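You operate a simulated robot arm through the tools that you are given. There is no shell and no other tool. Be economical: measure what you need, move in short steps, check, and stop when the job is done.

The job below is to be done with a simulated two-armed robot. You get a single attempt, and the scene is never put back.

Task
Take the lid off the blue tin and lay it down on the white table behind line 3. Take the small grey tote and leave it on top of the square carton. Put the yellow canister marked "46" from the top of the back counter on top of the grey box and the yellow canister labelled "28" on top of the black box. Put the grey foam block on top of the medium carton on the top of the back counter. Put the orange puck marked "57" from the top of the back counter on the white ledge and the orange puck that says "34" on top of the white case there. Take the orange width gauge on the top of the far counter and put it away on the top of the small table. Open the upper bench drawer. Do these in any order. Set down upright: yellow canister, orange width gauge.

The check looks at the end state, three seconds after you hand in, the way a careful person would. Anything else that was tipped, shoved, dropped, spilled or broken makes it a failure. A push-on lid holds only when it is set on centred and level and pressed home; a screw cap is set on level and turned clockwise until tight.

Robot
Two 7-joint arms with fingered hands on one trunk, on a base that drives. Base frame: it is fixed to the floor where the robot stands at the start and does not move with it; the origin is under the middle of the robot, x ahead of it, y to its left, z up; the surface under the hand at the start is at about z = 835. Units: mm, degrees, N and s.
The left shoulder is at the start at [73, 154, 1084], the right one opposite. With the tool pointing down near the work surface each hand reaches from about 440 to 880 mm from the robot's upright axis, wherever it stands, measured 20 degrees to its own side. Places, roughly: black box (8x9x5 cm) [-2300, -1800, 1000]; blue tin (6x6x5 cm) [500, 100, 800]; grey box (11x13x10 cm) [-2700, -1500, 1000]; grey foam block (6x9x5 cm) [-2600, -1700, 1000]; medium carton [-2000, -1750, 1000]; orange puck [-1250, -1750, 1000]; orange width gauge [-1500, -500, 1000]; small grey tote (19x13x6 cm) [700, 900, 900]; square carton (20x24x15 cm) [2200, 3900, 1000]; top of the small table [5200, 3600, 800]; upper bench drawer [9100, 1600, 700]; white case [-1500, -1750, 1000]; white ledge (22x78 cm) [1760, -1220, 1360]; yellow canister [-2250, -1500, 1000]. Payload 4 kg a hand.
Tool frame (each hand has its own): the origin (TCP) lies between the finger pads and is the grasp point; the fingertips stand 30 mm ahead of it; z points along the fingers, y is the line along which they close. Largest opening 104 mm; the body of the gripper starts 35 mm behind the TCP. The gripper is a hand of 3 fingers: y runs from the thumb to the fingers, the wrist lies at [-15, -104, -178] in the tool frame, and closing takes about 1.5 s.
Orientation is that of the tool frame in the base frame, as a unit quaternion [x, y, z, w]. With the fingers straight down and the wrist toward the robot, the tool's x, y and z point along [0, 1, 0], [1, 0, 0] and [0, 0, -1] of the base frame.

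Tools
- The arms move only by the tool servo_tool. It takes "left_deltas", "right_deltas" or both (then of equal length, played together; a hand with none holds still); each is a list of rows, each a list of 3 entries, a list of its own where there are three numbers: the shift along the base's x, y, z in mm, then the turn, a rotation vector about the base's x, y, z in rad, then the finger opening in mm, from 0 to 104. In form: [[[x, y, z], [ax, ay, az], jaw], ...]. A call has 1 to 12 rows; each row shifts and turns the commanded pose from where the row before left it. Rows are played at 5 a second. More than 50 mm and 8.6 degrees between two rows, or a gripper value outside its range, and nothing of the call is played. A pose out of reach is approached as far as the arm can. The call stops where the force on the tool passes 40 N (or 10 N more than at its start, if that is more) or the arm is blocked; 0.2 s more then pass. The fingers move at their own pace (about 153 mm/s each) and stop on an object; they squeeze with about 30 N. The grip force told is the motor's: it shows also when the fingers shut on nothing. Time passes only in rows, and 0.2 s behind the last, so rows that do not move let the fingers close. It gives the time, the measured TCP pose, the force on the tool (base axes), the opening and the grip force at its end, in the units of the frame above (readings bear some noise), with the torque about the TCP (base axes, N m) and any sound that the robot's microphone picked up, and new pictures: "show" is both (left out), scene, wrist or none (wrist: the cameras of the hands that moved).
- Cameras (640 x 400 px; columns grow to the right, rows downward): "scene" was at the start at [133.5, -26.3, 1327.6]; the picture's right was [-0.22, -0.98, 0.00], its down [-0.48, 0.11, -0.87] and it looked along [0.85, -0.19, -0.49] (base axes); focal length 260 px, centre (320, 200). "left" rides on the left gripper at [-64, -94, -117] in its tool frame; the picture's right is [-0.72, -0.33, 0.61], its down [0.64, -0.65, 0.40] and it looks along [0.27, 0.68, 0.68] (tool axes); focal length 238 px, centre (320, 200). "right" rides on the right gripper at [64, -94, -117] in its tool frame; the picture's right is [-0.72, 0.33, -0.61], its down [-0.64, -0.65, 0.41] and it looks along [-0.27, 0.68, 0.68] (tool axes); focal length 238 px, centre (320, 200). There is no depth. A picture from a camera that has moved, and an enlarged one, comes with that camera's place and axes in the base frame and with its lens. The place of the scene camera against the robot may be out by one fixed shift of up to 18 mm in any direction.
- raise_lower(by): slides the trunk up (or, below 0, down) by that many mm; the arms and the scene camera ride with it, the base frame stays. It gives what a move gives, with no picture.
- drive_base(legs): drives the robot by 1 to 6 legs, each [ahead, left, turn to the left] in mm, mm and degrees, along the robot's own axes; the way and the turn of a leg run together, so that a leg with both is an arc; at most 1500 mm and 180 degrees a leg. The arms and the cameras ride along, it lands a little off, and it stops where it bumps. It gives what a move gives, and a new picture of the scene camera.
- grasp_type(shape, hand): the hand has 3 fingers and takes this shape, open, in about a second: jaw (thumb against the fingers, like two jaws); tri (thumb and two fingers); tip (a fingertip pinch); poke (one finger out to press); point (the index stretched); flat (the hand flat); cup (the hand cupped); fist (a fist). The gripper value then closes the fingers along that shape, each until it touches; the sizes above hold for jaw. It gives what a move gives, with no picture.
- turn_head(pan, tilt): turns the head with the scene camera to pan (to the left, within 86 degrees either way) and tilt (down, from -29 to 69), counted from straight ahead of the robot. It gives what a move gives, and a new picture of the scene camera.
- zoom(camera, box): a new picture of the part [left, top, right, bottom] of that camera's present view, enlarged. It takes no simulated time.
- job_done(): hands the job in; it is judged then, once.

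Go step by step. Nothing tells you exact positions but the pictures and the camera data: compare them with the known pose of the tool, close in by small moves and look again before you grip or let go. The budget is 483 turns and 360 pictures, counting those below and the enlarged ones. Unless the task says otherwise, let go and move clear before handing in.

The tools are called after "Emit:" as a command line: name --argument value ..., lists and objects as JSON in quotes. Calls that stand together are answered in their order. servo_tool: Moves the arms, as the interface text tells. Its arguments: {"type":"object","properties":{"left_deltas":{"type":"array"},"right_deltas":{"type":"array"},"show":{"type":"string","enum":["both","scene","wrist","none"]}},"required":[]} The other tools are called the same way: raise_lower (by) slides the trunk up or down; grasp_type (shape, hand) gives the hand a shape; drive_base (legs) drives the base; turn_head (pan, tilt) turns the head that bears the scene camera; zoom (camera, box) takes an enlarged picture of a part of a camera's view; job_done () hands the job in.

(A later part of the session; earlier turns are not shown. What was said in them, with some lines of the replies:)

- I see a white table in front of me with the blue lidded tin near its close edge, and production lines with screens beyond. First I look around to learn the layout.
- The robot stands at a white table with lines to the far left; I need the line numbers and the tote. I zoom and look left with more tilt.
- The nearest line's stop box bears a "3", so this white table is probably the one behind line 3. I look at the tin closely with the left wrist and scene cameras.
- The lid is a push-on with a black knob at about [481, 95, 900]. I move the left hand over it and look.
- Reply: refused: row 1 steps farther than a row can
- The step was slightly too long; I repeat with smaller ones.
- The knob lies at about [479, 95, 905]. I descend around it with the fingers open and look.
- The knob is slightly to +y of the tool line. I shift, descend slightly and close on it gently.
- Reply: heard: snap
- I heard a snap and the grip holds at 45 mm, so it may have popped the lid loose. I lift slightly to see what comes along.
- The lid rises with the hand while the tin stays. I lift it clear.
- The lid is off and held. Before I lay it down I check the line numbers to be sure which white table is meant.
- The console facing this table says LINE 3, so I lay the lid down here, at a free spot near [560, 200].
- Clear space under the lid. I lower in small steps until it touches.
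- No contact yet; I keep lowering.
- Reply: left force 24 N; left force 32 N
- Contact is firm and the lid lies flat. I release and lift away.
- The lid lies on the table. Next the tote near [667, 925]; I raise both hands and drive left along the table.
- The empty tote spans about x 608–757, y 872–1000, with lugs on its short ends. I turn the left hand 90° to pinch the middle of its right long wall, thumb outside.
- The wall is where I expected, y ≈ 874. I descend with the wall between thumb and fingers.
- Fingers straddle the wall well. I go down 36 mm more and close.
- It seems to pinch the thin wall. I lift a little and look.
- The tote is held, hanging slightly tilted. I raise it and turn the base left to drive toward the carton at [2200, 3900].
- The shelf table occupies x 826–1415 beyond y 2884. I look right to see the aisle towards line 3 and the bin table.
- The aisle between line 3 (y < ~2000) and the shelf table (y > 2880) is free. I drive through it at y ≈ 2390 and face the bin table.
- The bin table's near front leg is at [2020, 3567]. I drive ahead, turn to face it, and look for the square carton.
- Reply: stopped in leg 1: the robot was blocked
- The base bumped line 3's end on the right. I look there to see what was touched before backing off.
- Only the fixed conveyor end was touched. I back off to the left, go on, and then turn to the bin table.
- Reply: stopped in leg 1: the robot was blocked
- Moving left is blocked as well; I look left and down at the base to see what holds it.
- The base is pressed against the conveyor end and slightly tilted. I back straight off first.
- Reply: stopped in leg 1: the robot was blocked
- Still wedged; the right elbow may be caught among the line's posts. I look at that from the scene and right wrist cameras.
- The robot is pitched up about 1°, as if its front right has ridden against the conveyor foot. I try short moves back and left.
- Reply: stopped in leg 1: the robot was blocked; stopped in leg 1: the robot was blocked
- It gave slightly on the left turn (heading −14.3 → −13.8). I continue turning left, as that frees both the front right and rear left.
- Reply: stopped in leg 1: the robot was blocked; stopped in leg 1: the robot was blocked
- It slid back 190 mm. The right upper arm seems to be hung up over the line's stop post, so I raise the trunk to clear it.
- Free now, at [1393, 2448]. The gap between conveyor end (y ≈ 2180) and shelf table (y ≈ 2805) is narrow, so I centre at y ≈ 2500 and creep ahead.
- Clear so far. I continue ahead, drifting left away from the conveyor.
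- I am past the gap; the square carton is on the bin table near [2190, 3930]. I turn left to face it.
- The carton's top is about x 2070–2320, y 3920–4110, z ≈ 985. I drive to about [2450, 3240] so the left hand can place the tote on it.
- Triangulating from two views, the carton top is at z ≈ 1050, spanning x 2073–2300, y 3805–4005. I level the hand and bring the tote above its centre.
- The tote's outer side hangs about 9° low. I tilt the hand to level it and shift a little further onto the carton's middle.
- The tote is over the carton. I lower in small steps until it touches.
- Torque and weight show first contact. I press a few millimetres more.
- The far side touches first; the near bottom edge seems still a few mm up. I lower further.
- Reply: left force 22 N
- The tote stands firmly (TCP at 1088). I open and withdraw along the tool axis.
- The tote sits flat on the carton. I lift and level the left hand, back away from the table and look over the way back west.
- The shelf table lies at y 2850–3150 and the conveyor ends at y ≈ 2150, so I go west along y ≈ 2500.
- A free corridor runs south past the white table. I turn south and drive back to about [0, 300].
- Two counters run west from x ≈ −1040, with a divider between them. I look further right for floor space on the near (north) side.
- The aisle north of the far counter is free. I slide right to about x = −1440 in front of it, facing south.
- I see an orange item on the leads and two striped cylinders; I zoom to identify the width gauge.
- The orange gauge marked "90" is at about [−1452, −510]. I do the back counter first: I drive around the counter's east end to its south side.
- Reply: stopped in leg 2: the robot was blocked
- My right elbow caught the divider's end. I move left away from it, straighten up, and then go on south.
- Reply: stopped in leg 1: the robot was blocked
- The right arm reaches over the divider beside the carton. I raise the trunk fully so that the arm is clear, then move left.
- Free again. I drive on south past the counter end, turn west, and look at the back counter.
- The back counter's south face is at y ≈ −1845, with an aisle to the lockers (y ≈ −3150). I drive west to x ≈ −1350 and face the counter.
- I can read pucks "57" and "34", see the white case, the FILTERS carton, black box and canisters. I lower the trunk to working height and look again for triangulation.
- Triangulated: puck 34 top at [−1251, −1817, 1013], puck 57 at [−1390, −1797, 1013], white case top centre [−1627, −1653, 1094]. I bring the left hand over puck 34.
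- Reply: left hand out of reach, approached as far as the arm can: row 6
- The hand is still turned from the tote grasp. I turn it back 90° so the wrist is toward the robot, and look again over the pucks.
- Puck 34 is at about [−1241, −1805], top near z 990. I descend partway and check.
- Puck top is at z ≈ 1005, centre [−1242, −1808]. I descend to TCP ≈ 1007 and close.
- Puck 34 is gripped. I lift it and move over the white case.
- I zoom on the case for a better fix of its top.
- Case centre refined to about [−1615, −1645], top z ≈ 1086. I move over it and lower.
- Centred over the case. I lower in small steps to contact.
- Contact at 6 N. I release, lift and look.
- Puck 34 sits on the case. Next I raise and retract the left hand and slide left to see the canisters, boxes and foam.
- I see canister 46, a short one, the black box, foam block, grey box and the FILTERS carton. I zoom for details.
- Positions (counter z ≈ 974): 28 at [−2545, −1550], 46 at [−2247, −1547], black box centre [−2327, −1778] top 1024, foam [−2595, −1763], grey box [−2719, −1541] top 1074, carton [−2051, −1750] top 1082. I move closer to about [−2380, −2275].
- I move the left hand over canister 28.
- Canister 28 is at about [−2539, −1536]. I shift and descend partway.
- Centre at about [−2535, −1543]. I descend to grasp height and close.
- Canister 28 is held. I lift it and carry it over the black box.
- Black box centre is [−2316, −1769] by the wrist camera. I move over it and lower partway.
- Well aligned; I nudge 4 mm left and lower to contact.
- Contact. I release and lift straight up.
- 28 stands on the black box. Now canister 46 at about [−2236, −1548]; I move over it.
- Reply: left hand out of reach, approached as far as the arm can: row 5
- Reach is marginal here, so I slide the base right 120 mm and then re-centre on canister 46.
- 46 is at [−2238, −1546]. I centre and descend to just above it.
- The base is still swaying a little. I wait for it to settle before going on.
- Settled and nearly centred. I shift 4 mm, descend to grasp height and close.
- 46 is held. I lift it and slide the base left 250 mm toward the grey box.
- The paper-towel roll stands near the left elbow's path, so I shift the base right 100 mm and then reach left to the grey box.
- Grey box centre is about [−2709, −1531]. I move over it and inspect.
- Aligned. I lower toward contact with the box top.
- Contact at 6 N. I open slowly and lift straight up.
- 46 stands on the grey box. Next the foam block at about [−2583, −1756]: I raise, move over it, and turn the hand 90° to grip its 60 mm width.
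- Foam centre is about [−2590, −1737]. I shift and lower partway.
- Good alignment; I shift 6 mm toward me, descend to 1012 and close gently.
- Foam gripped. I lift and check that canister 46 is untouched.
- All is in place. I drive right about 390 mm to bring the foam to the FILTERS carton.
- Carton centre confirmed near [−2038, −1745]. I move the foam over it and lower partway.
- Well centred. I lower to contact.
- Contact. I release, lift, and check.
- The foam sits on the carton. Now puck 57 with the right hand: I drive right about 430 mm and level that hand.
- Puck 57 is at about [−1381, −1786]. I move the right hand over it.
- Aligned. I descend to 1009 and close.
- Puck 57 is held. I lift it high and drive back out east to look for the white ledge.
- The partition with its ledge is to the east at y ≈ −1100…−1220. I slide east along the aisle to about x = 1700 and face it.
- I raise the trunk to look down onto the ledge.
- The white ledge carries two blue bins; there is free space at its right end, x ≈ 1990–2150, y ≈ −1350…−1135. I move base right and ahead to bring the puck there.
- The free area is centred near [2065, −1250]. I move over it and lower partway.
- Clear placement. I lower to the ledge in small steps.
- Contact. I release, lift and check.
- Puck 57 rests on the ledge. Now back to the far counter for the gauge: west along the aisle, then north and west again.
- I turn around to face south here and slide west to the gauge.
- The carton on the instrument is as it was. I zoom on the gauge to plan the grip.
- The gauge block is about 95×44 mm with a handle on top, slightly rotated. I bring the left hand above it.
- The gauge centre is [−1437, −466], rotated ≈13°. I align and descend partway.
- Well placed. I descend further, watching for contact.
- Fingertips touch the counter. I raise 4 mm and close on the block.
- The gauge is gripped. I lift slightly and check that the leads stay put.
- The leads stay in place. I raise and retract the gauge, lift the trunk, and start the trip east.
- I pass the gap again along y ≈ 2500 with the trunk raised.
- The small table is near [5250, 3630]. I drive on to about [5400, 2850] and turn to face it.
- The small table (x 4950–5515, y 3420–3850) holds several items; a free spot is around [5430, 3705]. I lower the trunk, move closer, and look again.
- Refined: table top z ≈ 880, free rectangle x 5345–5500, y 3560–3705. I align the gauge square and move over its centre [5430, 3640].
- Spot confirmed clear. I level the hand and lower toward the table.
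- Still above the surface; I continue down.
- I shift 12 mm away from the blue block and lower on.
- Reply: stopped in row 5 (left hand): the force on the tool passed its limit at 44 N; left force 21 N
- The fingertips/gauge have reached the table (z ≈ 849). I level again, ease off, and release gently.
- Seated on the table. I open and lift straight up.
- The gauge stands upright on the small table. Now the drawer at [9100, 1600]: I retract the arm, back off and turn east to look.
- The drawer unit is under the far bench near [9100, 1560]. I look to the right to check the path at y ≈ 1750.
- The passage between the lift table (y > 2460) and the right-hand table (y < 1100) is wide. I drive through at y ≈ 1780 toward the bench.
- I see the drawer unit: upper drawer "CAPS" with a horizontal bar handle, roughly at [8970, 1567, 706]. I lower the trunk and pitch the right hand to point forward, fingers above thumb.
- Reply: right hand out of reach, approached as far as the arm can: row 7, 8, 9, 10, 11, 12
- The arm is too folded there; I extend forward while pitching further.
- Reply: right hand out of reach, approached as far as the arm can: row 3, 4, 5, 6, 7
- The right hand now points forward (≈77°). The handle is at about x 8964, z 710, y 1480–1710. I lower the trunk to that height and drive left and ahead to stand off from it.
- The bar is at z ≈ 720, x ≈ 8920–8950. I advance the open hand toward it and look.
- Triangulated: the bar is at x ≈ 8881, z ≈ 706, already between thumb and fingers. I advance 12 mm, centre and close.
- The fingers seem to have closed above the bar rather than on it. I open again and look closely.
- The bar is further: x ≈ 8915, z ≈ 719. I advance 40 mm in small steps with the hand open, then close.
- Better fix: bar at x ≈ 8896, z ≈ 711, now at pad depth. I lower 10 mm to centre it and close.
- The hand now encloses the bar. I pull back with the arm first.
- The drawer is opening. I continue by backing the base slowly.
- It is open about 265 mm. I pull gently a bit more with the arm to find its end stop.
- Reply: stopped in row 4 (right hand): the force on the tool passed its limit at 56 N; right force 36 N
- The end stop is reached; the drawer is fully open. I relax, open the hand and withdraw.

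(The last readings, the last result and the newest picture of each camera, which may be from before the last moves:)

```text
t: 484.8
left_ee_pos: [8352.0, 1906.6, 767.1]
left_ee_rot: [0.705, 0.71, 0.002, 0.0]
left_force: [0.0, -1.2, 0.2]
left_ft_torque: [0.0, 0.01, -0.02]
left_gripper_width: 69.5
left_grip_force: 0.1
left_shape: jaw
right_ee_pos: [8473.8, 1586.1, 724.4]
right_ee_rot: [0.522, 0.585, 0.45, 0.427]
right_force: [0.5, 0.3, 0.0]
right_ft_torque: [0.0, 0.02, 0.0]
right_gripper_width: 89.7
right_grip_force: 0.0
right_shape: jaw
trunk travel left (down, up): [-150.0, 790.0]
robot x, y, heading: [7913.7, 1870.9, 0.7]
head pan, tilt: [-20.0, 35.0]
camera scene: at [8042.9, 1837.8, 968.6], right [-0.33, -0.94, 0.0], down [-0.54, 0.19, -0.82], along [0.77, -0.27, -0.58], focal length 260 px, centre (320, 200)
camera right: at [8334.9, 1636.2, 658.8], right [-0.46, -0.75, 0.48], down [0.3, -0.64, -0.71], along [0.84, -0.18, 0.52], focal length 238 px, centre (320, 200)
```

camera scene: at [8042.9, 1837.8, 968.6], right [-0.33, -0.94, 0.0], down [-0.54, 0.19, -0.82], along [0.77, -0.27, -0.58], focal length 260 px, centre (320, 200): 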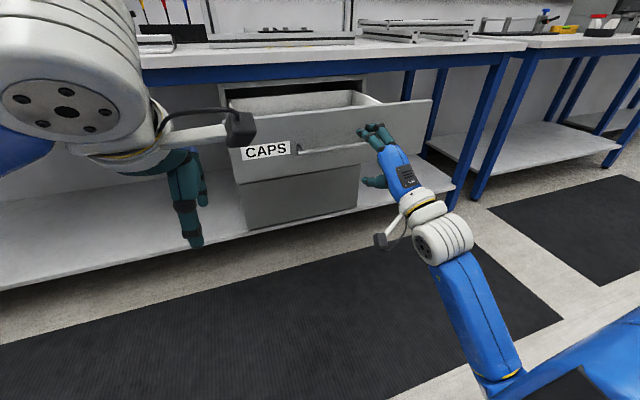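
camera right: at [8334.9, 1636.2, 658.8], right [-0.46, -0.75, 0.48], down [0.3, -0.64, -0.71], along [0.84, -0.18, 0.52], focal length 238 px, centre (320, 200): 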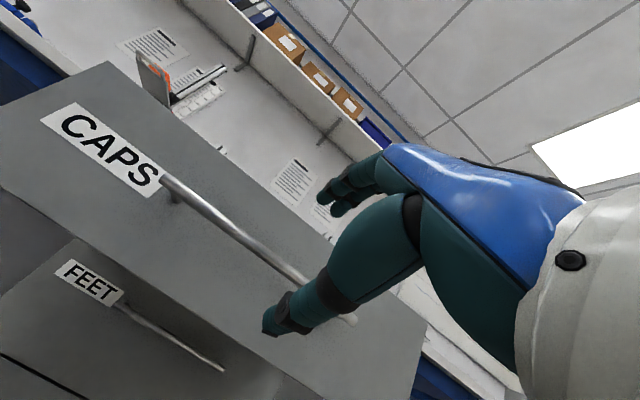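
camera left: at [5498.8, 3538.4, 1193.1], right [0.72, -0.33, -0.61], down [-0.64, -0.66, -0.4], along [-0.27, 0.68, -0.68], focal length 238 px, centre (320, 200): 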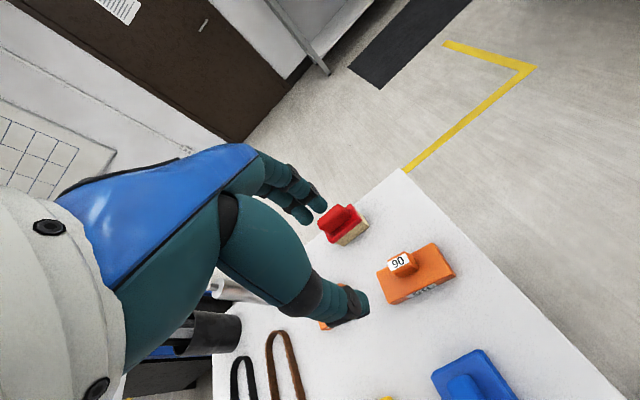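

The drawer stays fully open and the hand is free. I back the base clear and take a last look.

Emit:
drive_base --legs '[[-350, 0, 0]]'

```text
t: 487.0
left_ee_pos: [8005.0, 1902.7, 767.5]
left_ee_rot: [0.704, 0.71, 0.002, 0.001]
left_force: [0.4, -0.1, -0.1]
left_ft_torque: [-0.01, -0.06, 0.02]
left_gripper_width: 69.6
left_grip_force: 0.1
left_shape: jaw
right_ee_pos: [8126.9, 1582.1, 725.5]
right_ee_rot: [0.523, 0.584, 0.45, 0.429]
right_force: [-0.8, -0.7, 0.6]
right_ft_torque: [0.01, 0.03, 0.04]
right_gripper_width: 89.6
right_grip_force: 0.1
right_shape: jaw
trunk travel left (down, up): [-150.0, 790.0]
robot x, y, heading: [7566.6, 1872.0, 0.5]
head pan, tilt: [-20.0, 35.0]
camera scene: at [7694.7, 1834.3, 968.6], right [-0.33, -0.94, 0.0], down [-0.54, 0.19, -0.82], along [0.77, -0.27, -0.57], focal length 260 px, centre (320, 200)
```

scene: 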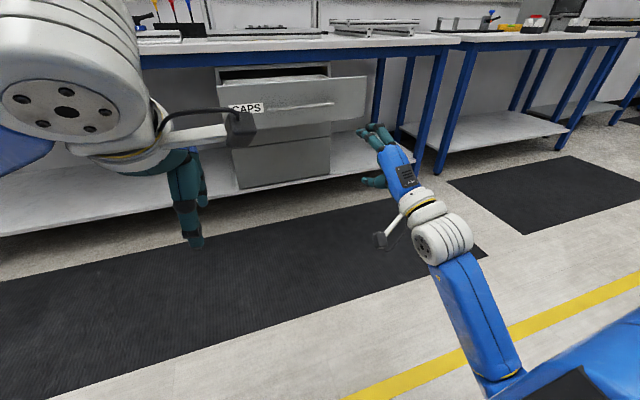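

Everything visible is in its final place: I could not re-inspect line 3's conveyor end, which the base brushed, but it is a fixed structure. I hand in.

Emit:
job_done

```text
The job is handed in.
```

I did every item on the list, but the base bumped two fixtures on the way, so check those if the judging was strict.

- **Blue tin:** its lid lies knob-up on the white table by line 3.
- **Grey tote:** it stands on the square carton.
- **Yellow canisters:** "46" stands upright on the grey box and "28" on the black box.
- **Foam block:** it sits on the FILTERS carton. I took that to be the medium carton because it stands where the list puts it.
- **Orange pucks:** "57" is on the right end of the white ledge and "34" is on the white case.
- **Width gauge:** I took the orange block marked "90" to be the gauge. It stands upright on the small table next to the "60" block.
- **Upper bench drawer:** the drawer labelled CAPS is pulled to its stop, and the hand is clear.

**Bumps:** The robot wedged against the end of line 3's conveyor, and its right arm caught the divider between the two counters. Both are fixed. I saw nothing knocked out of place afterwards: the carton beside the divider had not moved, but I only glimpsed the conveyor end while driving past.
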